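You operate a simulated robot arm through the tools that you are given. There is no shell and no other tool. Be economical: measure what you need, move in short steps, check, and stop when the job is done.

You are at the controls of a simulated robot arm. One attempt, no reset.

Task
Open the left forms cupboard door, put the teal bundle with the earliest date from the ledge of the tall cupboard on the upper shelf of the forms cupboard, then shut the door. Then fetch the withdrawal holder that says "810" from the top of the small desk and set it on the slip on the left end of the front desk. Then put one of the glasses from the wing of the back desk on the blue bundle there. Then take the slip pad that says "withdrawal" from the top of the back desk and put it on the grey tray. Then put the teal notes from the left end of the front desk on the top of the corner cupboard. Then fetch the carton that says "2017" from the left end of the front desk and set it on the ledge of the tall cupboard. Then open the grey printer front door. The order counts. Set down upright: withdrawal holder, glass, carton.

Only the result counts: the job must be done as asked and must still hold three seconds after the hand-in. Knocking over, shifting, dropping, spilling or breaking anything else fails it.

Robot
A 7-joint arm with a fingered hand on a trunk, on a base that drives. Base frame: it is fixed to the floor where the robot stands at the start and does not move with it; the origin is under the middle of the robot, x ahead of it, y to its left, z up. Lengths are in mm, angles in degrees, forces in N, time in s.
Its first joint turns from -149.0 to 149.0 degrees. Places, roughly: blue bundle [0, -2500, 750]; carton [-2500, -3750, 1000]; glass (7x7x9 cm) [-200, -2600, 800]; grey printer front door [-2400, -5400, 900]; grey tray [-750, -2750, 750]; ledge of the tall cupboard [-2900, 300, 800]; left forms cupboard door [600, 200, 400]; slip [-2750, -3500, 750]; slip pad [-750, -3000, 750]; teal bundle [-2750, 500, 750]; teal notes [-2250, -3750, 750]; top of the corner cupboard [-1100, 900, 800]; upper shelf of the forms cupboard [900, 0, 400]; withdrawal holder [-1500, -1000, 750]. Payload 3.5 kg.
Tool frame: the origin (TCP) lies between the finger pads and is the grasp point; the fingertips stand 30 mm ahead of it; z points along the fingers, y is the line along which they close. Largest opening 104 mm; the body of the gripper starts 35 mm behind the TCP. The gripper is a hand of 4 fingers: y runs from the thumb to the fingers, the wrist lies at [-15, -110, -186] in the tool frame.
Orientation is told as [roll, pitch, yaw] about the base's x, y, z axes, in that order, counted from this pose: with the fingers straight down and the wrist toward the robot, the tool's x, y and z point along [0, 1, 0], [1, 0, 0] and [0, 0, -1] of the base frame.

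Tools
- The arm moves only by the tool apply_moves. Its argument "steps" is a list of rows, each a list of 6 numbers: the shift along the tool's x, y, z in mm, then the turn, a rotation vector about the tool's x, y, z in degrees. In form: [[tx, ty, tz, rx, ry, rz], ...]. A call has 1 to 12 rows; each row shifts and turns the commanded pose from where the row before left it, along the tool's axes as they then stand. A row lasts 0.2 s, in which the tool goes at most 50 mm and 8.6 degrees; a call with a longer step from one row to the next is refused whole. Where a pose cannot be reached the arm comes as near as it can. A force on the tool above 40 N (or 10 N above the force at the start of the call, whichever is more), or a blocked arm, ends the call early, and 0.2 s more pass. In this call time passes only in rows, and 0.2 s behind the last. It gives the time, the measured TCP pose, the force on the tool (base axes), the opening and the grip force at its end, in the units of the frame above (readings bear some noise), with the torque about the TCP (base axes, N m) and any sound that the robot's microphone picked up, and new pictures: "show" is both (left out), scene, wrist or none.
- Cameras (640 x 400 px; columns grow to the right, rows downward): "scene" is now at [16.3, 153.2, 1519.1]; the picture's right is [-0.24, -0.97, 0.00], its down [-0.85, 0.21, -0.48] and it looks along [0.47, -0.12, -0.88] (base axes); focal length 283 px, centre (320, 200). "wrist" rides on the gripper at [61, -92, -130] in the tool frame; the picture's right is [-0.81, 0.28, -0.52], its down [-0.53, -0.71, 0.46] and it looks along [-0.24, 0.64, 0.72] (tool axes); focal length 275 px, centre (320, 200).
- raise_lower(by): slides the trunk up (or, below 0, down) by that many mm; the arm and the scene camera ride with it, the base frame stays. It gives what a move gives, with no picture.
- steer(legs): drives the robot by 1 to 6 legs, each [ahead, left, turn to the left] in mm, mm and degrees, along the robot's own axes; the way and the turn of a leg run together, so that a leg with both is an arc; at most 1500 mm and 180 degrees a leg. The arm and the cameras ride along, it lands a little off, and it stops where it bumps. It gives what a move gives, and a new picture of the scene camera.
- set_fingers(index, middle, ring, thumb_bend, thumb_turn): sets how far each is bent, from 0 (flat) to 1 (curled in); at 0.3 the hand is open as for a grip, at 0.7 the pads meet at the TCP. One left out holds its place. A second passes; each finger stops where it meets its share of the squeeze, and holds until it gets a number again. It is the only way to open and close the hand. It gives what a move gives, with no picture; readings hold the bend of each and the force on the fingers (four entries, about 0 where the hand has none), thumb and palm. thumb_turn goes from beside the hand (0) to across from the fingers (1), as for a grip.
- pan_tilt(pan, tilt): turns the head with the scene camera to pan (to the left, within 155 degrees either way) and tilt (down, from -29 to 69), counted from straight ahead of the robot. It gives what a move gives, and a new picture of the scene camera.
- measure_at(camera, pixels): for up to 12 pixels [column, row] of the newest picture of that camera ("zoom" is the newest enlarged one), the place [x, y, z] in the base frame of the surface seen there, good to about 3 mm. No time passes.
- inspect(camera, box): a new picture of the part [left, top, right, bottom] of that camera's present view, enlarged. No time passes.
- hand_in(): hands the job in; it is judged then, once.

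Go step by step. Measure first, check grasps and placings, and put right what went wrong. The budget is 145 turns and 260 pictures, counting those below and the enlarged ones. Unless the task says otherwise, let go and move clear before handing in, and close with one line.

The tools are called after "Emit:" by a JSON object that holds its "method" and its "body". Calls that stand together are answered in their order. apply_moves: Moves the arm, as the interface text tells. Its arguments: {"type":"object","properties":{"steps":{"type":"array"},"show":{"type":"string","enum":["both","scene","wrist","none"]}},"required":["steps"]} The other tools are called the same way: raise_lower (by) slides the trunk up or down; set_fingers (index, middle, ring, thumb_bend, thumb_turn) moves the fingers one by one; steer (legs) drives the base; pan_tilt (pan, tilt) turns the head that bears the scene camera; measure_at (camera, pixels) gives the place of the surface under pixels of a picture; inspect (camera, box) takes an enlarged picture of a part of a camera's view; hand_in () hands the job in.

At the start:

```text
t: 0.0
tcp_pos: [478.0, 41.5, 656.4]
tcp_rot: [-0.1, 0.0, -0.1]
ft_force: [-0.3, 0.4, 0.0]
wrist_torque: [-0.01, -0.02, 0.02]
width: 103.6
finger_force: 0.1
shape: jaw
bend: [0.3, 0.3, 0.3, 0.3, 0.98]
finger forces: [0.0, 0.0, 0.1, 0.1, 0.1, 0.0]
trunk travel left (down, up): [-588.0, 122.0]
robot x, y, heading: [1.5, 3.1, -0.1]
head pan, tilt: [-13.9, 61.2]
```

scene: 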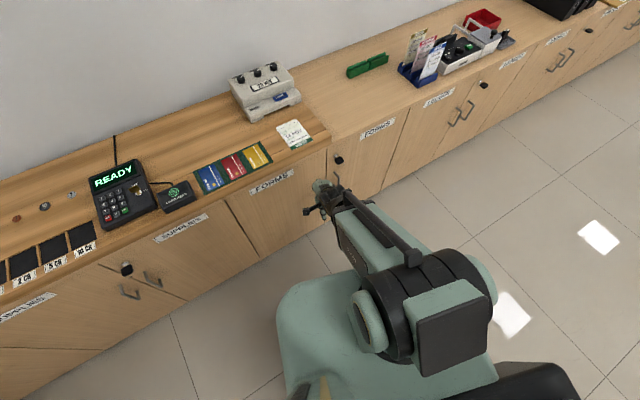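
wrist: 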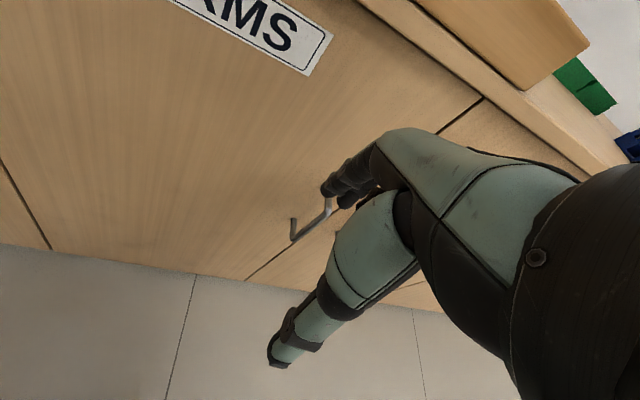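

The scene picture shows the forms cupboard ahead (labels at (272,181) and (378,129)), with the handle hidden behind the hand at about (335,180). I'll measure the door parts and look closer.

Emit:
{"method": "measure_at", "body": {"camera": "wrist", "pixels": [[293, 235], [293, 220], [327, 205], [310, 228], [247, 278], [40, 245], [480, 100], [250, 20], [250, 200], [150, 150]]}}

Emit:
{"method": "measure_at", "body": {"camera": "scene", "pixels": [[228, 205], [328, 150], [338, 160], [378, 129], [272, 181], [405, 110], [325, 138], [215, 215]]}}

Emit:
{"method": "inspect", "body": {"camera": "wrist", "box": [200, 100, 440, 300]}}

Emit:
{"method": "pan_tilt", "body": {"pan": 0, "tilt": 35}}

```text
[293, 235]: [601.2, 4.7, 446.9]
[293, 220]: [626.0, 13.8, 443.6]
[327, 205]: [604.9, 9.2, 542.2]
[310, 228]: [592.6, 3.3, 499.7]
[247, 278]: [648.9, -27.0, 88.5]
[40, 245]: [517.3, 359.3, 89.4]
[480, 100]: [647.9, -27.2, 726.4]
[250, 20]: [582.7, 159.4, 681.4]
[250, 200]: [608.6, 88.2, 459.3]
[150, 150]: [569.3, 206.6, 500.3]
```

```text
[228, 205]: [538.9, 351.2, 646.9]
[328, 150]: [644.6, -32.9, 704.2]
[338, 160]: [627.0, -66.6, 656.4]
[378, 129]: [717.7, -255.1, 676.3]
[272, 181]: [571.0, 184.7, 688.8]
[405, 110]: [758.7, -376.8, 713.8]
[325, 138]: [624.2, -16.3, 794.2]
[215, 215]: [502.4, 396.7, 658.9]
```

```text
2.00 times, centred on (320, 200) of wrist
```

zoom: 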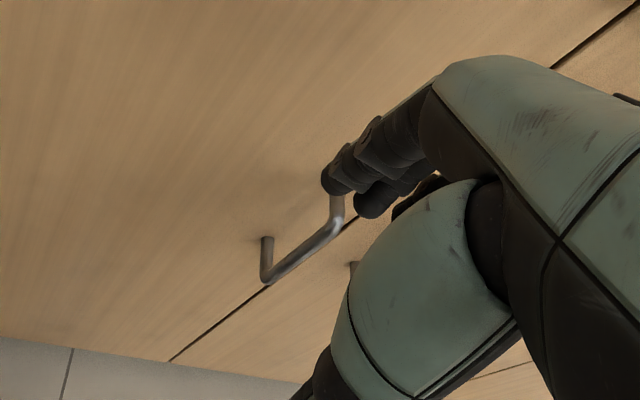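

```text
t: 0.9
tcp_pos: [477.4, 40.2, 657.7]
tcp_rot: [0.0, 0.0, 0.0]
ft_force: [-0.2, 0.1, 0.1]
wrist_torque: [-0.03, -0.04, 0.02]
width: 103.6
finger_force: 0.1
shape: jaw
bend: [0.3, 0.3, 0.3, 0.3, 0.98]
finger forces: [0.0, 0.0, 0.0, 0.0, 0.0, 0.0]
trunk travel left (down, up): [-588.0, 122.0]
robot x, y, heading: [-3.9, -1.4, 0.0]
head pan, tilt: [0.0, 35.0]
```

scene: 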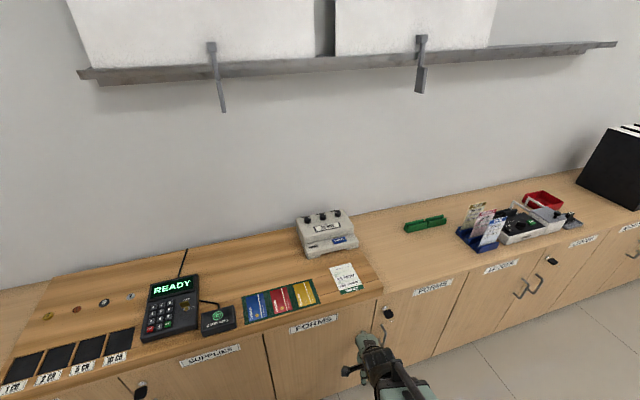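

The door runs from a hinge near (520,351) to its right edge near (649,-27). The handle bar stands about 35 mm out, at about (603,5) and z 447–545. I'll back off and turn the hand to point horizontally at the door with the fingers closing sideways.

Emit:
{"method": "steer", "body": {"legs": [[-250, -100, 0]]}}

Emit:
{"method": "apply_moves", "body": {"steps": [[0, 45, 0, 0, 0, 0], [0, 45, 0, 0, 0, 0], [0, 45, 0, 0, 0, 0], [0, 0, 0, -4.9, 4.9, 4.9], [0, 0, 0, -4.9, 4.9, 4.9], [0, 0, 0, -4.9, 4.9, 4.9], [0, 0, 0, -4.9, 4.9, 4.9], [0, 0, 0, -4.9, 4.9, 4.9], [0, 0, 0, -4.9, 4.9, 4.9], [0, 0, 0, -4.9, 4.9, 4.9], [0, 0, 0, -4.9, 4.9, 4.9]], "show": "none"}}

Emit:
{"method": "apply_moves", "body": {"steps": [[0, 0, 0, -4.9, 4.9, 4.9], [0, 0, 0, -4.9, 4.9, 4.9], [0, 0, 0, -4.9, 4.9, 4.9], [0, 0, 0, -4.9, 4.9, 4.9], [0, 0, 0, -4.9, 4.9, 4.9], [0, 0, 0, -4.9, 4.9, 4.9], [0, 0, 0, 8, 0, 0], [0, 0, 0, 8, 0, 0]]}}

```text
t: 2.8
tcp_pos: [223.1, -58.9, 657.7]
tcp_rot: [0.0, 0.0, -0.1]
ft_force: [0.6, -0.4, -0.6]
wrist_torque: [0.02, 0.01, 0.02]
width: 103.5
finger_force: 0.0
shape: jaw
bend: [0.3, 0.3, 0.3, 0.3, 0.98]
finger forces: [0.0, 0.0, 0.1, 0.1, 0.0, 0.0]
trunk travel left (down, up): [-588.0, 122.0]
robot x, y, heading: [-252.5, -98.7, -0.0]
head pan, tilt: [0.0, 35.0]
```

scene: 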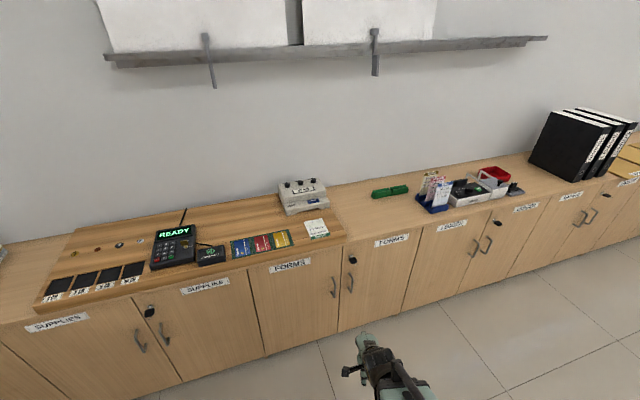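

```text
t: 5.2
tcp_pos: [382.2, -29.7, 689.2]
tcp_rot: [38.2, -18.8, -44.2]
ft_force: [-1.5, -0.2, 0.5]
wrist_torque: [-0.04, -0.02, -0.01]
width: 103.9
finger_force: 0.1
shape: jaw
bend: [0.3, 0.3, 0.3, 0.3, 0.98]
finger forces: [0.1, 0.0, 0.0, 0.0, 0.1, 0.0]
out of reach, approached as far as the arm can: row 7, 8, 10, 11
trunk travel left (down, up): [-588.0, 122.0]
robot x, y, heading: [-249.6, -100.1, 0.1]
head pan, tilt: [0.0, 35.0]
```

```text
t: 7.0
tcp_pos: [464.9, 45.8, 873.2]
tcp_rot: [63.7, -5.7, -63.7]
ft_force: [-0.1, -1.1, -0.1]
wrist_torque: [0.0, 0.02, 0.0]
width: 103.8
finger_force: 0.0
shape: jaw
bend: [0.3, 0.3, 0.3, 0.3, 0.98]
finger forces: [0.0, 0.0, 0.0, 0.0, 0.0, 0.0]
out of reach, approached as far as the arm can: row 1, 2, 3, 4, 5, 6
trunk travel left (down, up): [-588.0, 122.0]
robot x, y, heading: [-255.2, -97.4, 0.1]
head pan, tilt: [0.0, 35.0]
```

scene: 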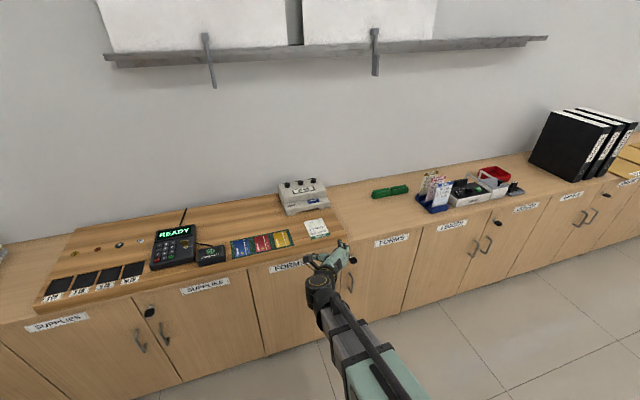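
wrist: 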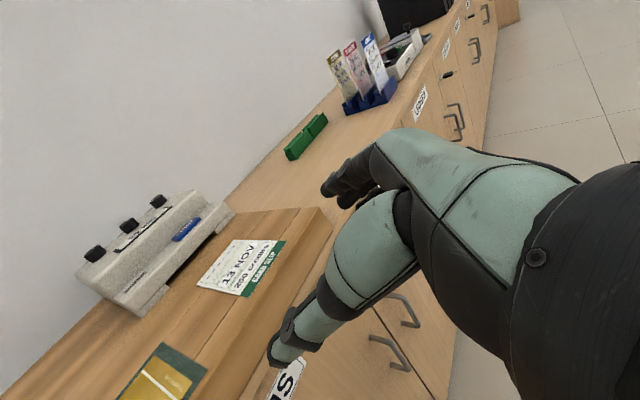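

The hand couldn't go fully level, but it now points at heading about 23° and 26° down, with its closing axis nearly horizontal. That will do for a vertical bar, so I'll lower the trunk to handle height and measure the handle.

Emit:
{"method": "raise_lower", "body": {"by": -370}}

Emit:
{"method": "pan_tilt", "body": {"pan": 5, "tilt": 35}}

Emit:
{"method": "inspect", "body": {"camera": "wrist", "box": [160, 100, 480, 300]}}

```text
t: 10.6
tcp_pos: [466.1, 44.3, 504.8]
tcp_rot: [63.7, -5.9, -63.8]
ft_force: [-0.5, -1.1, 1.6]
wrist_torque: [0.05, -0.03, 0.0]
width: 103.6
finger_force: 0.0
shape: jaw
bend: [0.3, 0.3, 0.3, 0.3, 0.98]
finger forces: [0.0, 0.0, 0.0, 0.0, 0.1, 0.1]
trunk travel left (down, up): [-218.0, 492.0]
robot x, y, heading: [-255.8, -100.9, -0.3]
head pan, tilt: [0.0, 35.0]
```

```text
t: 11.3
tcp_pos: [465.5, 44.7, 502.6]
tcp_rot: [63.7, -5.8, -63.8]
ft_force: [-0.2, -0.4, -0.2]
wrist_torque: [0.03, -0.01, 0.01]
width: 103.7
finger_force: 0.1
shape: jaw
bend: [0.3, 0.3, 0.3, 0.3, 0.98]
finger forces: [0.0, 0.1, 0.0, 0.0, 0.0, 0.0]
trunk travel left (down, up): [-218.0, 492.0]
robot x, y, heading: [-254.0, -102.7, 0.1]
head pan, tilt: [5.0, 35.0]
```

scene: 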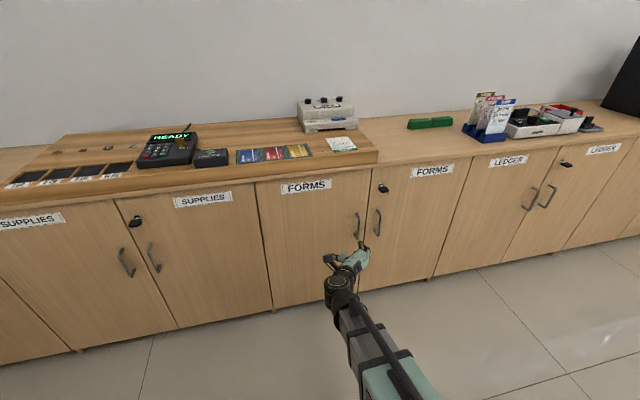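

```text
2.00 times, centred on (320, 200) of wrist
```

zoom: 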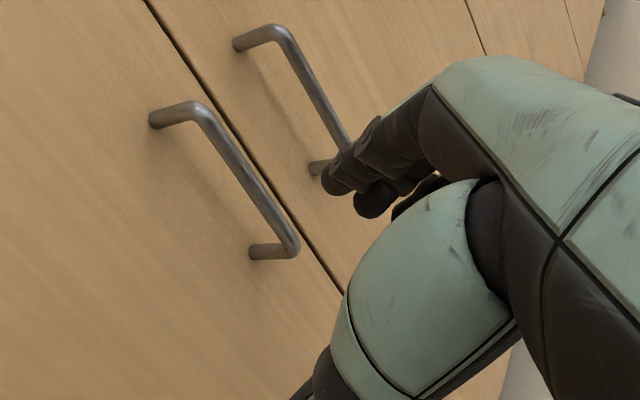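

Emit:
{"method": "measure_at", "body": {"camera": "zoom", "pixels": [[208, 118], [240, 175], [275, 225], [290, 240], [153, 120], [252, 253], [285, 40], [345, 140], [180, 40], [310, 250]]}}

```text
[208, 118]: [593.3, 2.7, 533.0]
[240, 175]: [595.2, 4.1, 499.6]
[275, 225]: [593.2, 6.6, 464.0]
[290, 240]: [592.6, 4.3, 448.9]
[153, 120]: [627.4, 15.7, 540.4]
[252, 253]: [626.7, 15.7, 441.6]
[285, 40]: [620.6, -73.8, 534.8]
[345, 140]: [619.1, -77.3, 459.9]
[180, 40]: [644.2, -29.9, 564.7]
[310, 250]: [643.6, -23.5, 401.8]
```

The bar centre is near (597,5,490) with posts at z 441 and 540. I'll shift sideways first so the bar lies between thumb and fingers, then move in.

Emit:
{"method": "apply_moves", "body": {"steps": [[9, 23, 0, 0, 0, 0], [10, 22, 0, 0, 0, 0], [10, 22, 0, 0, 0, 0], [0, 0, 20, 0, 0, 0], [0, 0, 20, 0, 0, 0]]}}

```text
t: 12.5
tcp_pos: [540.3, 8.6, 517.7]
tcp_rot: [63.8, -5.7, -63.8]
ft_force: [0.9, -0.6, 1.0]
wrist_torque: [0.03, 0.03, 0.0]
width: 103.5
finger_force: 0.1
shape: jaw
bend: [0.3, 0.3, 0.3, 0.3, 0.98]
finger forces: [0.0, 0.1, 0.0, 0.0, 0.0, 0.0]
trunk travel left (down, up): [-218.0, 492.0]
robot x, y, heading: [-256.5, -103.7, -0.0]
head pan, tilt: [5.0, 35.0]
```

scene: 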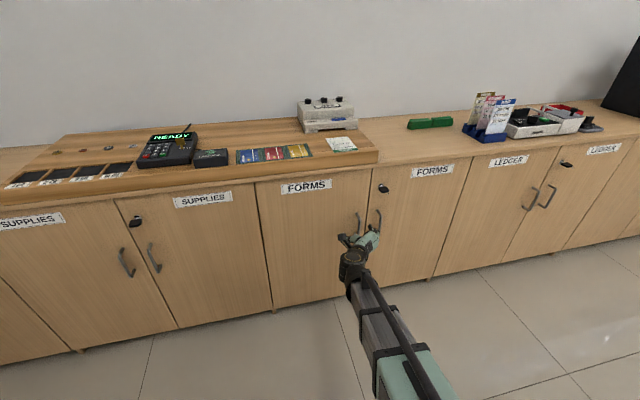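
wrist: 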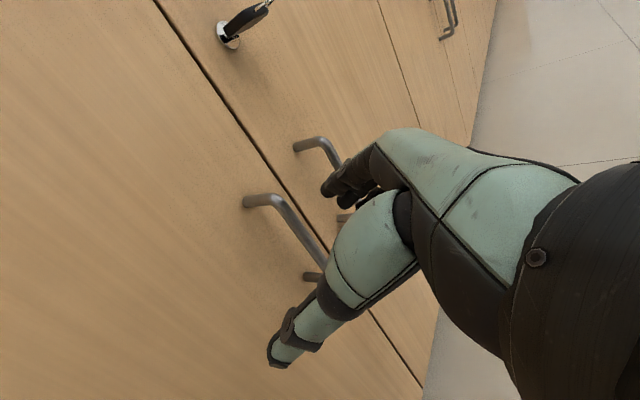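

The bar sits between fingers and thumb. I'll advance 50 mm and close.

Emit:
{"method": "apply_moves", "body": {"steps": [[0, 0, 17, 0, 0, 0], [0, 0, 17, 0, 0, 0], [0, 0, 16, 0, 0, 0]], "show": "wrist"}}

Emit:
{"method": "set_fingers", "body": {"index": 0.75, "middle": 0.75, "ring": 0.75, "thumb_bend": 0.7}}

Emit:
{"method": "inspect", "body": {"camera": "wrist", "box": [160, 100, 480, 300]}}

```text
t: 13.3
tcp_pos: [581.9, 26.2, 496.4]
tcp_rot: [63.7, -5.8, -63.7]
ft_force: [1.1, -1.0, -0.3]
wrist_torque: [0.02, 0.02, -0.01]
width: 103.8
finger_force: 0.1
shape: jaw
bend: [0.3, 0.3, 0.3, 0.3, 0.98]
finger forces: [0.2, 0.1, 0.0, 0.0, 0.1, 0.0]
trunk travel left (down, up): [-218.0, 492.0]
robot x, y, heading: [-257.9, -99.9, 0.0]
head pan, tilt: [5.0, 35.0]
```

wrist: 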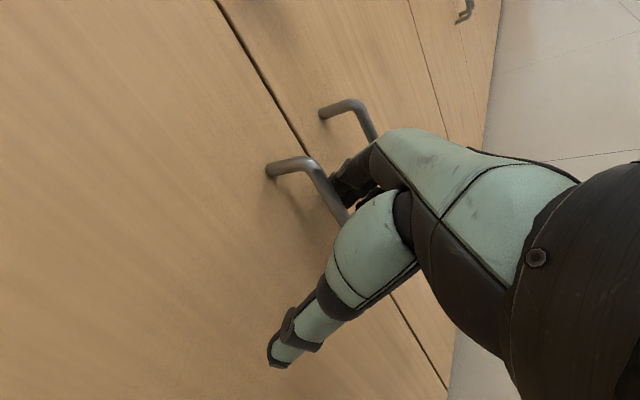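

```text
t: 14.3
tcp_pos: [581.3, 18.4, 497.9]
tcp_rot: [63.7, -5.9, -64.7]
ft_force: [1.0, -19.1, -0.1]
wrist_torque: [0.3, -0.24, 0.7]
width: 1.2
finger_force: 21.7
shape: fingers
bend: [0.75, 0.75, 0.72, 0.69, 0.98]
finger forces: [11.8, 2.5, 11.9, 0.0, 16.6, 0.0]
trunk travel left (down, up): [-218.0, 492.0]
robot x, y, heading: [-254.8, -105.1, 0.1]
head pan, tilt: [5.0, 35.0]
stopped: the force on the tool passed its limit at 41 N (the readings are from after the stop); the commanded pose is now the measured one
```

```text
2.00 times, centred on (320, 200) of wrist
```

zoom: 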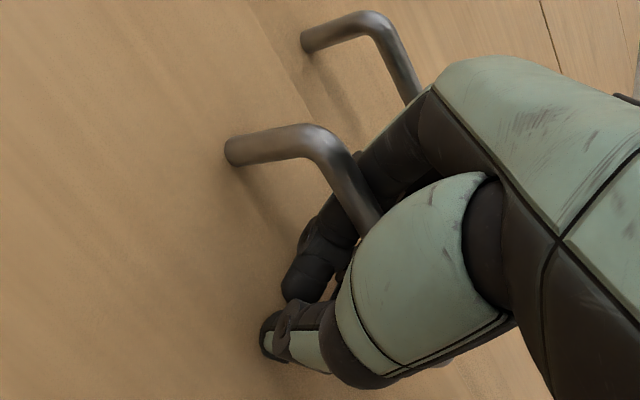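

The fingers are hooked round the bar. I'll pull along the door's arc, about 20° first.

Emit:
{"method": "apply_moves", "body": {"steps": [[-8, -6.8, -17.8, 0, 0, 0], [-8, -6.8, -17.8, 0, 0, 0], [-8, -6.8, -17.8, 0, 0, 0], [-7.1, -9.9, -16.6, 0, 0, 0], [-7.1, -9.9, -16.6, 0, 0, 0], [-7.1, -9.9, -16.6, 0, 0, 0]]}}

```text
t: 15.7
tcp_pos: [457.5, 19.9, 495.8]
tcp_rot: [63.6, -5.8, -64.2]
ft_force: [0.1, -0.1, 0.2]
wrist_torque: [0.0, 0.03, 0.01]
width: 0.0
finger_force: 0.0
shape: fingers
bend: [0.75, 0.75, 0.75, 0.68, 0.98]
finger forces: [0.1, 0.0, 0.0, 0.1, 0.0, 0.1]
trunk travel left (down, up): [-218.0, 492.0]
robot x, y, heading: [-254.4, -100.7, -0.2]
head pan, tilt: [5.0, 35.0]
```

scene: 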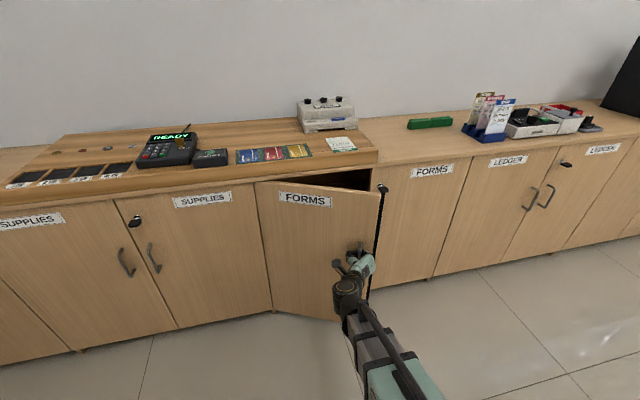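
wrist: 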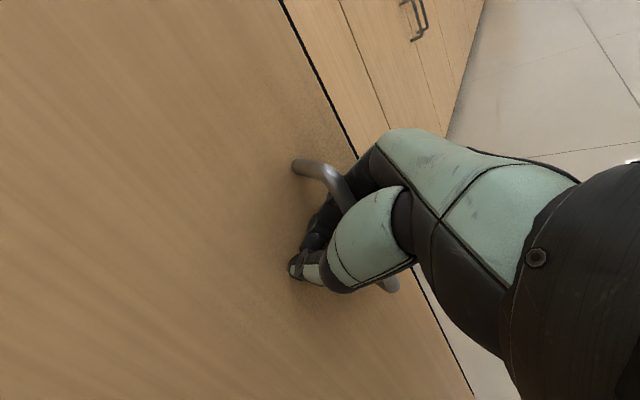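

The door follows, now about 20° open. I'll keep pulling while turning the hand with the door.

Emit:
{"method": "apply_moves", "body": {"steps": [[-9, -19, -22, -4.5, -0.5, 2.2], [-9, -19, -22, -4.5, -0.5, 2.2], [-9, -19, -22, -4.5, -0.5, 2.2], [-9, -19, -22, -4.5, -0.5, 2.2], [-9, -19, -22, -4.5, -0.5, 2.2], [-9, -19, -22, -4.5, -0.5, 2.2]]}}

```text
t: 17.1
tcp_pos: [314.4, 96.7, 541.8]
tcp_rot: [63.1, -6.2, -94.3]
ft_force: [0.3, 0.6, -0.7]
wrist_torque: [-0.01, 0.01, 0.02]
width: 0.3
finger_force: 0.2
shape: fingers
bend: [0.75, 0.75, 0.75, 0.68, 0.98]
finger forces: [0.0, 0.0, 0.3, 0.0, 0.1, 0.0]
out of reach, approached as far as the arm can: row 3, 4, 5, 6
trunk travel left (down, up): [-218.0, 492.0]
robot x, y, heading: [-254.2, -102.6, -0.3]
head pan, tilt: [5.0, 35.0]
```

scene: 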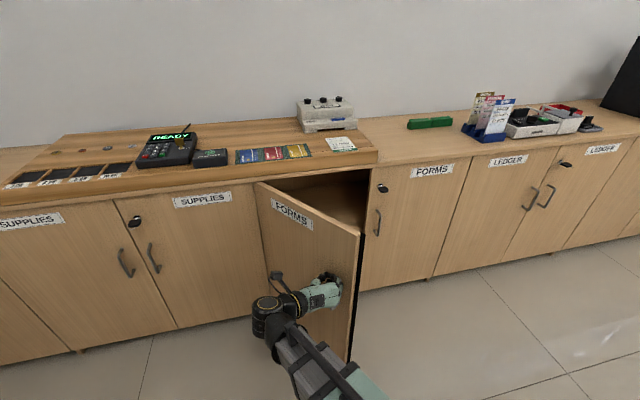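
wrist: 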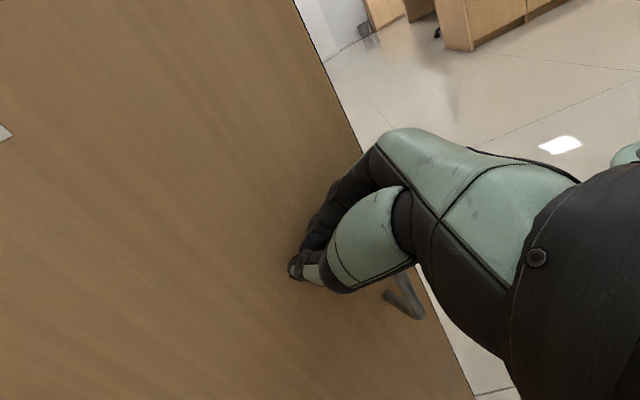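

The door is about 50° open, but the arm is at its limit this way. I'll let go, back out, and go round the edge to push the door from inside.

Emit:
{"method": "set_fingers", "body": {"index": 0.3, "middle": 0.3, "ring": 0.3, "thumb_bend": 0.3}}

Emit:
{"method": "apply_moves", "body": {"steps": [[0, 0, -30, 0, 0, 0], [0, 0, -40, 0, 0, 0], [0, 0, -40, 0, 0, 0]]}}

```text
t: 18.1
tcp_pos: [314.6, 98.4, 541.1]
tcp_rot: [63.1, -6.3, -94.4]
ft_force: [0.0, -0.1, 0.0]
wrist_torque: [0.0, 0.03, 0.0]
width: 102.7
finger_force: 0.0
shape: fingers
bend: [0.3, 0.3, 0.3, 0.3, 0.98]
finger forces: [0.0, 0.1, 0.1, 0.0, 0.0, 0.0]
trunk travel left (down, up): [-218.0, 492.0]
robot x, y, heading: [-252.7, -99.1, -0.5]
head pan, tilt: [5.0, 35.0]
```

```text
t: 18.9
tcp_pos: [215.6, 110.0, 591.6]
tcp_rot: [63.8, -5.9, -94.5]
ft_force: [-0.1, 0.0, -0.4]
wrist_torque: [0.05, -0.02, 0.01]
width: 102.8
finger_force: 0.1
shape: fingers
bend: [0.3, 0.3, 0.3, 0.3, 0.98]
finger forces: [0.0, 0.0, 0.1, 0.0, 0.0, 0.0]
trunk travel left (down, up): [-218.0, 492.0]
robot x, y, heading: [-254.5, -101.3, -0.4]
head pan, tilt: [5.0, 35.0]
```

scene: 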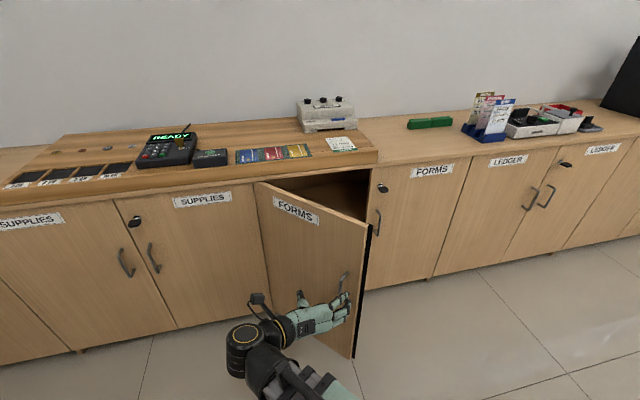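
wrist: 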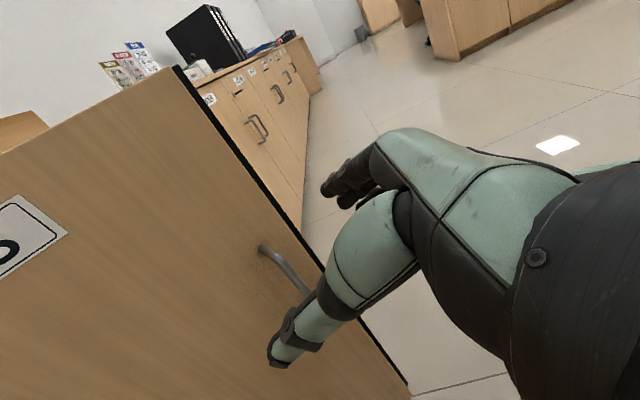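

The door stands at about 45–50°. I'll drive right and ahead so the hand is beyond the door's edge on its inner side, then measure.

Emit:
{"method": "steer", "body": {"legs": [[0, -270, 0], [190, 0, 0]]}}

```text
t: 21.9
tcp_pos: [403.2, -159.7, 589.6]
tcp_rot: [63.8, -5.9, -94.6]
ft_force: [-0.4, -0.1, 0.1]
wrist_torque: [0.02, -0.02, 0.04]
width: 102.8
finger_force: 0.0
shape: fingers
bend: [0.3, 0.3, 0.3, 0.3, 0.98]
finger forces: [0.1, 0.0, 0.0, 0.0, 0.0, 0.0]
trunk travel left (down, up): [-218.0, 492.0]
robot x, y, heading: [-66.4, -371.7, -0.3]
head pan, tilt: [5.0, 35.0]
```

scene: 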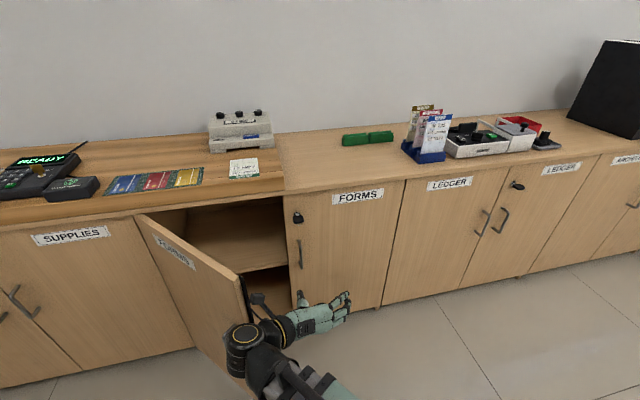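

The shelf shows at (240,235) and the door edge at (242,300). I'll measure both and push left.

Emit:
{"method": "measure_at", "body": {"camera": "scene", "pixels": [[240, 280], [240, 320], [220, 225], [250, 240], [200, 245], [270, 265], [245, 270], [280, 280], [230, 345], [280, 235], [302, 300], [345, 300]]}}

Emit:
{"method": "apply_moves", "body": {"steps": [[2, -40, -4, 0, 0, 0], [2, -40, -4, 0, 0, 0], [2, -40, -4, 0, 0, 0], [2, -40, -4, 0, 0, 0]]}}

```text
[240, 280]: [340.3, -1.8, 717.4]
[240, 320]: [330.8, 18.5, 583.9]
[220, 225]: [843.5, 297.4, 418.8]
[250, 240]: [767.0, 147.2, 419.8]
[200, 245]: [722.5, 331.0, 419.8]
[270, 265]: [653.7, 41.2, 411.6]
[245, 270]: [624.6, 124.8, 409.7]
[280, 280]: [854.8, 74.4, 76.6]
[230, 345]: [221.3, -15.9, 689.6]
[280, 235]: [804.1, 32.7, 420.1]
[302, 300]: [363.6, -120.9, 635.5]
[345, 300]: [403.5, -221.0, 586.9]
```

```text
t: 22.7
tcp_pos: [399.4, -62.6, 589.9]
tcp_rot: [63.4, -6.4, -95.3]
ft_force: [-3.9, -5.8, -0.2]
wrist_torque: [0.15, -0.1, 0.65]
width: 103.2
finger_force: 0.1
shape: fingers
bend: [0.3, 0.3, 0.3, 0.3, 0.98]
finger forces: [0.0, 0.1, 0.0, 0.0, 0.0, 0.0]
trunk travel left (down, up): [-218.0, 492.0]
robot x, y, heading: [-66.0, -375.8, -0.2]
head pan, tilt: [5.0, 35.0]
stopped in row 3: the force on the tool passed its limit at 93 N (the readings are from after the stop); the commanded pose is now the measured one
```

scene: 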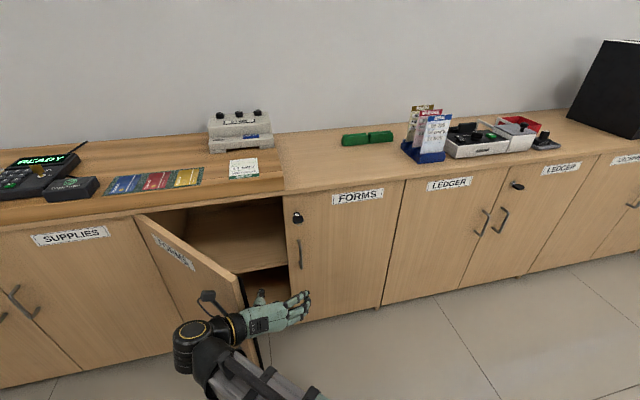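
wrist: 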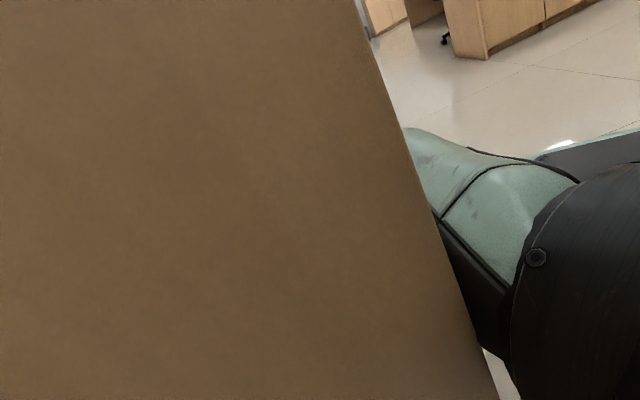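

The hand straddled the edge and the wrist hit it. I'll back off to the right and turn the hand to fingers-down so only the fingers go inside the door.

Emit:
{"method": "apply_moves", "body": {"steps": [[-2, 48, 4, 0, 0, 0], [-2, 48, 4, 0, 0, 0], [-2, 48, 4, 0, 0, 0], [0, 0, 0, 4.28, -3.3, -6.22], [0, 0, 0, 4.28, -3.3, -6.22], [0, 0, 0, 4.28, -3.3, -6.22], [0, 0, 0, 4.28, -3.3, -6.22], [0, 0, 0, 4.28, -3.3, -6.22], [0, 0, 0, 4.28, -3.3, -6.22], [0, 0, 0, 4.28, -3.3, -6.22], [0, 0, 0, 4.28, -3.3, -6.22], [0, 0, 0, 4.28, -3.3, -6.22]], "show": "none"}}

Emit:
{"method": "apply_moves", "body": {"steps": [[0, 0, 0, 4.28, -3.3, -6.22], [0, 0, 0, 4.28, -3.3, -6.22], [0, 0, 0, 4.28, -3.3, -6.22], [0, 0, 0, 4.28, -3.3, -6.22]], "show": "scene"}}

```text
t: 25.3
tcp_pos: [466.8, -127.4, 577.1]
tcp_rot: [16.4, -13.5, -27.0]
ft_force: [-0.4, -0.9, -0.5]
wrist_torque: [-0.04, -0.02, 0.01]
width: 103.4
finger_force: 0.0
shape: fingers
bend: [0.3, 0.3, 0.3, 0.3, 0.98]
finger forces: [0.0, 0.0, 0.1, 0.1, 0.0, 0.0]
out of reach, approached as far as the arm can: row 3, 4, 5, 6, 7, 8, 9, 10, 11
trunk travel left (down, up): [-218.0, 492.0]
robot x, y, heading: [-65.8, -366.5, -0.4]
head pan, tilt: [5.0, 35.0]
```

```text
t: 26.3
tcp_pos: [467.2, -126.9, 577.1]
tcp_rot: [-0.3, 0.3, -0.2]
ft_force: [-0.6, 0.7, 0.3]
wrist_torque: [0.02, -0.01, 0.03]
width: 103.3
finger_force: 0.1
shape: fingers
bend: [0.3, 0.3, 0.3, 0.3, 0.98]
finger forces: [0.0, 0.0, 0.0, 0.1, 0.1, 0.1]
trunk travel left (down, up): [-218.0, 492.0]
robot x, y, heading: [-66.8, -368.9, -0.4]
head pan, tilt: [5.0, 35.0]
```

scene: 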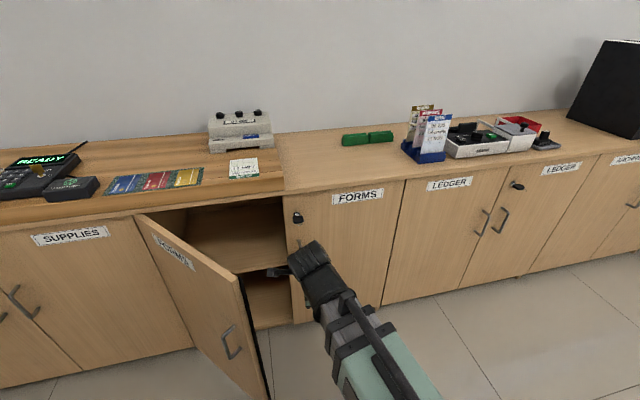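

The hand is fingers-down in front of the opening. I'll sweep it left against the door's inner face.

Emit:
{"method": "apply_moves", "body": {"steps": [[46, -12, 0, 0, 0, 0], [46, -12, 0, 0, 0, 0], [46, -12, 0, 0, 0, 0], [46, -12, 0, 0, 0, 0], [35, -17, 0, 0, 0, 0], [35, -17, 0, 0, 0, 0], [35, -17, 0, 0, 0, 0], [35, -17, 0, 0, 0, 0], [30, -25, 0, 0, 0, 0], [30, -25, 0, 0, 0, 0], [30, -20, 0, 0, 0, 0]], "show": "scene"}}

```text
t: 28.0
tcp_pos: [361.9, 171.4, 576.7]
tcp_rot: [-0.7, 0.2, -0.6]
ft_force: [1.3, -8.1, 3.1]
wrist_torque: [1.35, 0.45, 0.75]
width: 103.3
finger_force: 0.0
shape: fingers
bend: [0.3, 0.3, 0.3, 0.3, 0.97]
finger forces: [0.1, 0.1, 0.0, 0.1, 0.0, 0.0]
trunk travel left (down, up): [-218.0, 492.0]
robot x, y, heading: [-64.8, -369.6, -0.4]
head pan, tilt: [5.0, 35.0]
stopped in row 8: the force on the tool passed its limit at 175 N (the readings are from after the stop); the commanded pose is now the measured one
```

scene: 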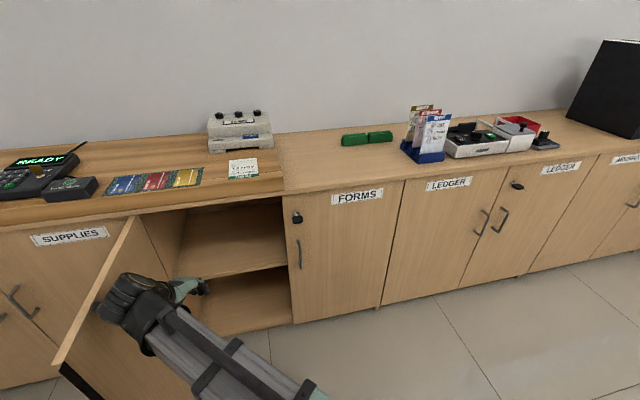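

The door now swings well open, after a brief force spike. I'll measure its edge and the opening.

Emit:
{"method": "measure_at", "body": {"camera": "scene", "pixels": [[130, 225], [62, 360], [175, 260], [230, 250], [285, 285], [176, 292], [235, 290], [290, 300], [270, 230], [180, 215]]}}

Emit:
{"method": "apply_moves", "body": {"steps": [[15, -6, 0, 0, 0, 0], [15, -6, 0, 0, 0, 0], [15, -6, 0, 0, 0, 0], [15, -6, 0, 0, 0, 0]], "show": "scene"}}

```text
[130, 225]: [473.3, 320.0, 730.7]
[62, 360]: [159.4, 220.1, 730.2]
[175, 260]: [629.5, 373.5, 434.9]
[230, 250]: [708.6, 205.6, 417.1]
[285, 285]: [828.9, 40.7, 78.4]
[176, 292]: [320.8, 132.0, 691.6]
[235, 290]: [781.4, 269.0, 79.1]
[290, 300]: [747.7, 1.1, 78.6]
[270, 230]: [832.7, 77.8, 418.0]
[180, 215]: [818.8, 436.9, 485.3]
```

```text
t: 28.4
tcp_pos: [362.6, 170.3, 576.5]
tcp_rot: [-0.7, 0.1, -1.0]
ft_force: [2.2, -12.3, 5.7]
wrist_torque: [2.18, 0.82, 1.1]
width: 103.2
finger_force: 0.1
shape: fingers
bend: [0.3, 0.3, 0.3, 0.3, 0.97]
finger forces: [0.0, 0.0, 0.0, 0.0, 0.1, 0.0]
trunk travel left (down, up): [-218.0, 492.0]
robot x, y, heading: [-66.7, -373.3, -0.0]
head pan, tilt: [5.0, 35.0]
stopped in row 1: the force on the tool passed its limit at 61 N (the readings are from after the stop); the commanded pose is now the measured one
```

scene: 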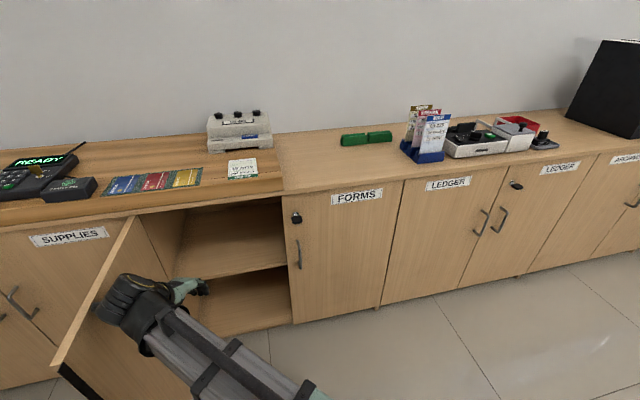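

The door is at its end stop, about 91° open, and the shelf top is at z≈418. I'll withdraw the arm, raise the trunk, and look behind me.

Emit:
{"method": "apply_moves", "body": {"steps": [[-45, 10, 0, 0, 0, 0], [-45, 10, 0, 0, 0, 0], [-45, 10, 0, 0, 0, 0], [-45, 10, 0, 0, 0, 0], [-45, 10, 0, 0, 0, 0], [-45, 10, 0, 0, 0, 0], [-45, 10, 0, 0, 0, 0]], "show": "none"}}

Emit:
{"method": "raise_lower", "body": {"by": 370}}

Emit:
{"method": "steer", "body": {"legs": [[-400, 0, 0], [0, 0, 170]]}}

Emit:
{"method": "pan_tilt", "body": {"pan": 0, "tilt": 20}}

Emit:
{"method": "pan_tilt", "body": {"pan": 80, "tilt": 20}}

```text
t: 30.0
tcp_pos: [435.3, -139.5, 580.7]
tcp_rot: [-1.0, 0.3, -0.9]
ft_force: [0.1, -0.9, 0.2]
wrist_torque: [0.0, 0.02, -0.02]
width: 103.1
finger_force: 0.0
shape: fingers
bend: [0.3, 0.3, 0.3, 0.3, 0.97]
finger forces: [0.1, 0.0, 0.0, 0.0, 0.1, 0.0]
out of reach, approached as far as the arm can: row 7
trunk travel left (down, up): [-218.0, 492.0]
robot x, y, heading: [-66.1, -370.8, -0.4]
head pan, tilt: [5.0, 35.0]
```

```text
t: 33.5
tcp_pos: [435.8, -140.4, 950.5]
tcp_rot: [-1.0, 0.1, -1.0]
ft_force: [-0.6, -0.5, 0.7]
wrist_torque: [0.01, -0.03, -0.01]
width: 103.1
finger_force: 0.0
shape: fingers
bend: [0.3, 0.3, 0.3, 0.3, 0.97]
finger forces: [0.1, 0.0, 0.0, 0.0, 0.0, 0.0]
trunk travel left (down, up): [-588.0, 122.0]
robot x, y, heading: [-66.3, -369.0, -0.5]
head pan, tilt: [5.0, 35.0]
```

```text
t: 42.8
tcp_pos: [-1012.6, -464.0, 951.4]
tcp_rot: [-1.0, 0.1, 164.2]
ft_force: [0.9, -0.1, 1.3]
wrist_torque: [0.02, 0.0, -0.02]
width: 103.3
finger_force: 0.0
shape: fingers
bend: [0.3, 0.3, 0.3, 0.3, 0.97]
finger forces: [0.0, 0.0, 0.0, 0.1, 0.0, 0.0]
trunk travel left (down, up): [-588.0, 122.0]
robot x, y, heading: [-466.8, -369.7, 165.2]
head pan, tilt: [5.0, 35.0]
```

scene: 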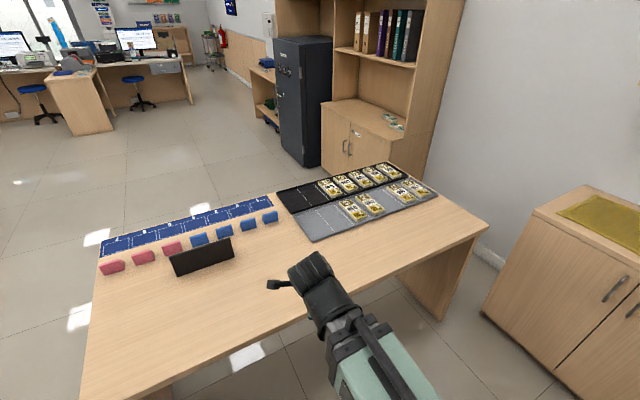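

```text
t: 43.6
tcp_pos: [-1011.3, -463.9, 950.8]
tcp_rot: [-1.0, 0.2, 164.2]
ft_force: [0.0, 0.8, -0.4]
wrist_torque: [0.0, -0.03, 0.01]
width: 103.2
finger_force: 0.1
shape: fingers
bend: [0.3, 0.3, 0.3, 0.3, 0.97]
finger forces: [0.0, 0.1, 0.1, 0.0, 0.0, 0.0]
trunk travel left (down, up): [-588.0, 122.0]
robot x, y, heading: [-467.3, -370.1, 164.7]
head pan, tilt: [0.0, 20.0]
```

scene: 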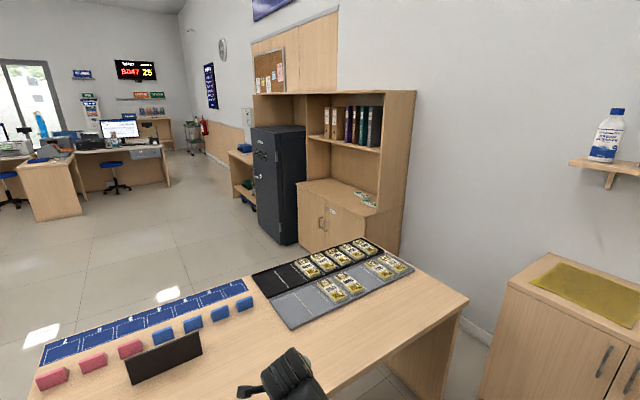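

```text
t: 45.1
tcp_pos: [-1012.4, -464.2, 951.2]
tcp_rot: [-1.1, 0.2, 164.2]
ft_force: [0.2, -1.0, -0.8]
wrist_torque: [-0.03, 0.02, -0.01]
width: 103.3
finger_force: 0.2
shape: fingers
bend: [0.3, 0.3, 0.3, 0.3, 0.97]
finger forces: [0.1, 0.0, 0.1, 0.1, 0.0, 0.0]
trunk travel left (down, up): [-588.0, 122.0]
robot x, y, heading: [-470.2, -369.5, 164.7]
head pan, tilt: [80.0, 20.0]
```

scene: 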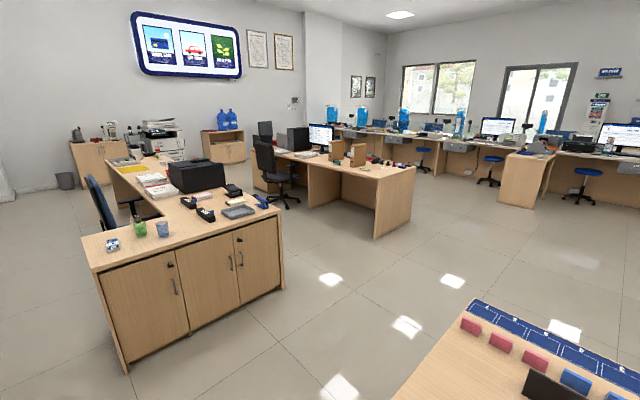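

This view shows the back desk with its wing on the left and another desk beyond it. I'll measure some landmarks here, then look forward again.

Emit:
{"method": "measure_at", "body": {"camera": "scene", "pixels": [[85, 240], [125, 372], [280, 215], [285, 285], [163, 228], [113, 243], [240, 210], [200, 175], [378, 180], [412, 168], [375, 235], [255, 160]]}}

Emit:
{"method": "pan_tilt", "body": {"pan": -10, "tilt": 25}}

```text
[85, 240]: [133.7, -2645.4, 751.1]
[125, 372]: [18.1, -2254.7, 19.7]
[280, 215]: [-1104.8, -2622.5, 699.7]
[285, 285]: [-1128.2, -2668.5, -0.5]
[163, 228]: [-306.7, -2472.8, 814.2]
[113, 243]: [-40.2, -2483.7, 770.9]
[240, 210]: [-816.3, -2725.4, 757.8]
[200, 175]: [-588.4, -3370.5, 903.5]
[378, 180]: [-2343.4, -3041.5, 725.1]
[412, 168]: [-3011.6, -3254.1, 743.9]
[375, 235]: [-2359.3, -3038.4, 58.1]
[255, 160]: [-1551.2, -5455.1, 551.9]
```

```text
t: 46.8
tcp_pos: [-1011.2, -464.8, 951.4]
tcp_rot: [-1.0, 0.2, 164.1]
ft_force: [-0.3, 0.6, 0.0]
wrist_torque: [0.02, 0.06, 0.02]
width: 103.2
finger_force: 0.1
shape: fingers
bend: [0.3, 0.3, 0.3, 0.3, 0.97]
finger forces: [0.0, 0.0, 0.0, 0.0, 0.0, 0.0]
trunk travel left (down, up): [-588.0, 122.0]
robot x, y, heading: [-467.3, -370.8, 164.8]
head pan, tilt: [-10.0, 25.0]
```

scene: 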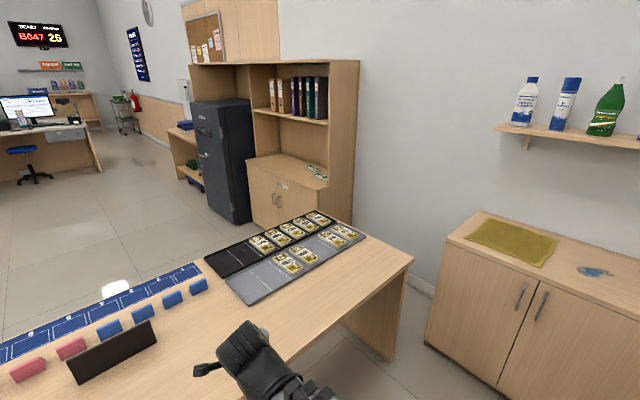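

Next I'll measure the small desk, the tall cupboard's ledge and the corner cupboard.

Emit:
{"method": "measure_at", "body": {"camera": "scene", "pixels": [[412, 260], [200, 262], [332, 330], [392, 355], [318, 172], [252, 158], [310, 182], [240, 220], [335, 215], [475, 213], [430, 340], [445, 238]]}}

Emit:
{"method": "inspect", "body": {"camera": "scene", "box": [200, 140, 380, 300]}}

```text
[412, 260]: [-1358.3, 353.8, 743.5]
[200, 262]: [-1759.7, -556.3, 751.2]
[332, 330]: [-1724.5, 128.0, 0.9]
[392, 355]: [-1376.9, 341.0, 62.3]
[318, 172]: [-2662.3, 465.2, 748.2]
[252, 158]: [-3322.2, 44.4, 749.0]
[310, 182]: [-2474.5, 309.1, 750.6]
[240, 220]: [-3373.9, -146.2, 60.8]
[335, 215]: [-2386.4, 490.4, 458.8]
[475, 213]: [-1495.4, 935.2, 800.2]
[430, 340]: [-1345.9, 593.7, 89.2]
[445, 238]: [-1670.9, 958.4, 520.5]
```

```text
2.50 times, centred on (290, 220) of scene
```

zoom: 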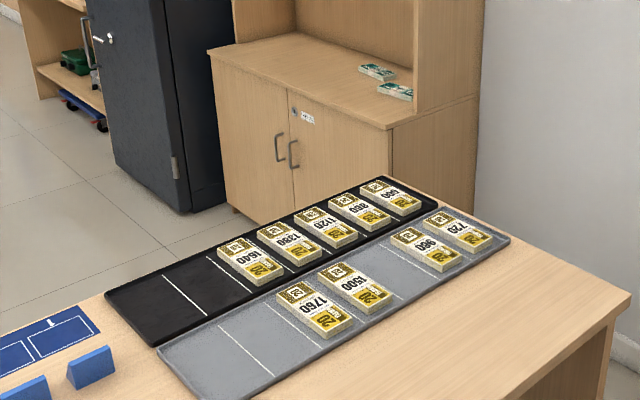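

I need the small desk's extent to drive round it, so I'll look a bit left.

Emit:
{"method": "pan_tilt", "body": {"pan": 25, "tilt": 35}}

```text
t: 47.8
tcp_pos: [-1011.5, -463.9, 951.7]
tcp_rot: [-0.9, 0.2, 164.2]
ft_force: [0.8, -0.2, -0.1]
wrist_torque: [-0.01, -0.02, 0.0]
width: 103.2
finger_force: 0.0
shape: fingers
bend: [0.3, 0.3, 0.3, 0.3, 0.97]
finger forces: [0.0, 0.0, 0.0, 0.0, 0.0, 0.0]
trunk travel left (down, up): [-588.0, 122.0]
robot x, y, heading: [-466.3, -371.8, 165.0]
head pan, tilt: [25.0, 35.0]
```

scene: 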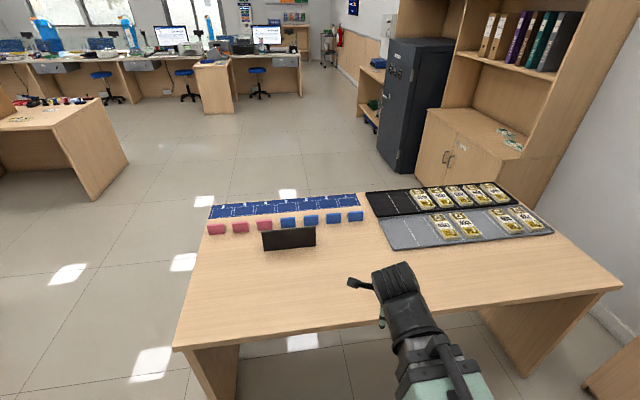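

Emit:
{"method": "measure_at", "body": {"camera": "scene", "pixels": [[175, 345], [215, 200], [618, 285], [440, 200], [215, 228], [240, 226], [312, 222], [355, 215], [288, 235], [290, 210], [455, 225], [60, 120]]}}

Emit:
{"method": "inspect", "body": {"camera": "scene", "box": [190, 180, 390, 260]}}

Emit:
{"method": "inspect", "body": {"camera": "scene", "box": [360, 175, 560, 255]}}

```text
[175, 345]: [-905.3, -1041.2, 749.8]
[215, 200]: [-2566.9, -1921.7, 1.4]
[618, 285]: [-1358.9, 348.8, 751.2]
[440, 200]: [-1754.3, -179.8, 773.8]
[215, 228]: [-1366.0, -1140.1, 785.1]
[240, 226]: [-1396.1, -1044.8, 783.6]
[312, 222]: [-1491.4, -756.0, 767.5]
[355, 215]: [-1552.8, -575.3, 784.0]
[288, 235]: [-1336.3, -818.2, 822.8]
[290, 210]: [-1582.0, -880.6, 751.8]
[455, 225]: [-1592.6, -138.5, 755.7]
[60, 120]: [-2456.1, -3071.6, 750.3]
```

```text
3.20 times, centred on (290, 220) of scene
```

zoom: 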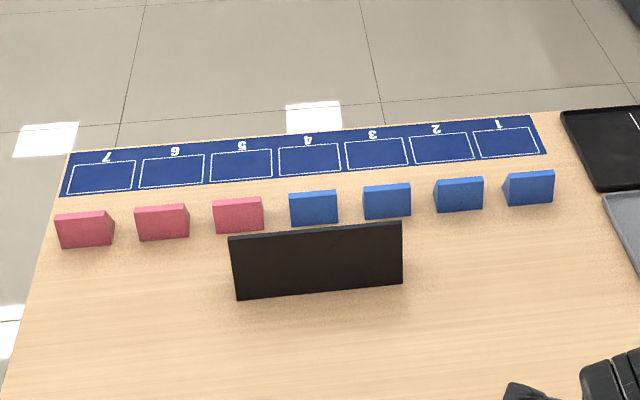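

```text
3.20 times, centred on (460, 215) of scene
```

zoom: 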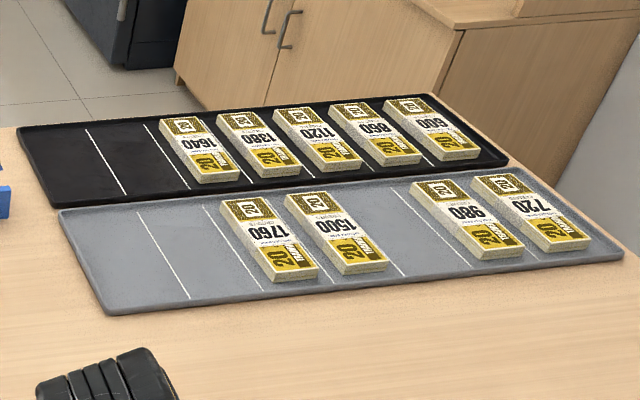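

The small desk spans (-905,-1041) to (-1359,349), and is about 480 deep. I'll drive round its south end towards the tall cupboard.

Emit:
{"method": "steer", "body": {"legs": [[0, 0, 108], [1330, 0, 0], [0, 0, -99], [1400, 0, 0], [410, 0, 0], [0, 0, -72.7]]}}

Emit:
{"method": "pan_tilt", "body": {"pan": 0, "tilt": 20}}

```text
t: 69.8
tcp_pos: [-2378.4, -1579.4, 949.6]
tcp_rot: [-1.0, 0.1, 168.3]
ft_force: [0.8, 0.3, 0.0]
wrist_torque: [0.02, -0.01, -0.02]
width: 103.2
finger_force: 0.0
shape: fingers
bend: [0.3, 0.3, 0.3, 0.3, 0.98]
finger forces: [0.0, 0.0, 0.0, 0.0, 0.0, 0.1]
trunk travel left (down, up): [-588.0, 122.0]
robot x, y, heading: [-1841.3, -1444.7, 169.1]
head pan, tilt: [25.0, 35.0]
stopped in leg 4: the robot was blocked; the commanded pose is now the measured one
```

scene: 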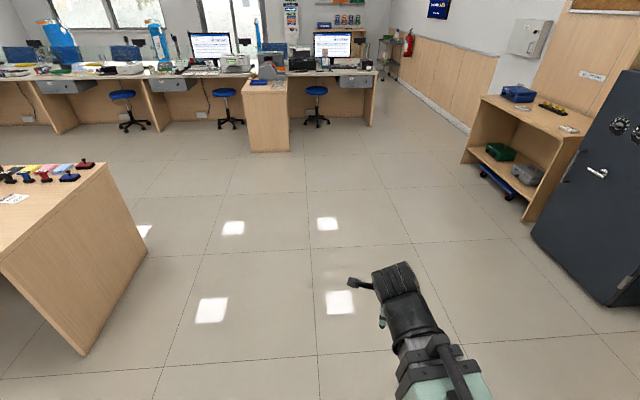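

```text
t: 70.7
tcp_pos: [-2377.3, -1576.8, 951.1]
tcp_rot: [-0.9, 0.2, 168.3]
ft_force: [-0.2, -0.2, -0.8]
wrist_torque: [0.03, 0.01, 0.0]
width: 103.0
finger_force: 0.1
shape: fingers
bend: [0.3, 0.3, 0.3, 0.3, 0.98]
finger forces: [0.1, 0.0, 0.0, 0.1, 0.2, 0.0]
trunk travel left (down, up): [-588.0, 122.0]
robot x, y, heading: [-1839.6, -1444.2, 169.1]
head pan, tilt: [0.0, 20.0]
```

scene: 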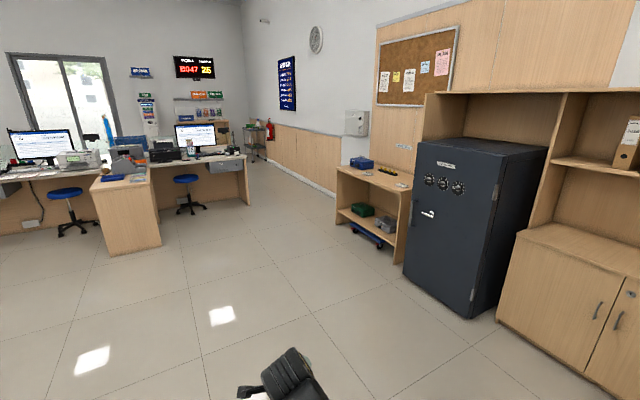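

I was blocked near the end of leg 4, so I'll look back at the small desk corner to see that nothing moved.

Emit:
{"method": "pan_tilt", "body": {"pan": -130, "tilt": 45}}

```text
t: 72.8
tcp_pos: [-2378.2, -1578.8, 949.7]
tcp_rot: [-1.0, 0.2, 168.3]
ft_force: [-0.2, 0.2, 1.0]
wrist_torque: [-0.01, 0.05, 0.0]
width: 103.2
finger_force: 0.0
shape: fingers
bend: [0.3, 0.3, 0.3, 0.3, 0.98]
finger forces: [0.0, 0.0, 0.0, 0.1, 0.0, 0.0]
trunk travel left (down, up): [-588.0, 122.0]
robot x, y, heading: [-1843.6, -1444.9, 169.1]
head pan, tilt: [-130.0, 45.0]
```

scene: 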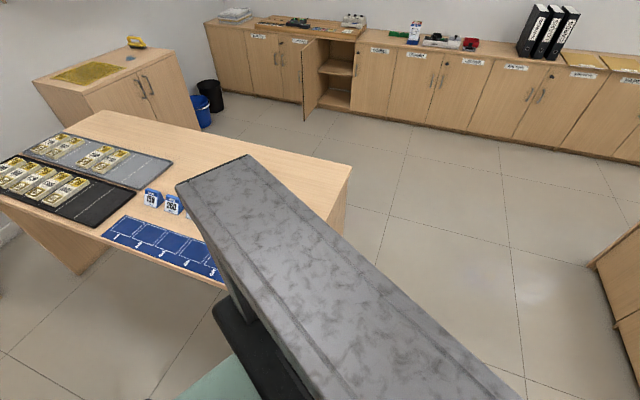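

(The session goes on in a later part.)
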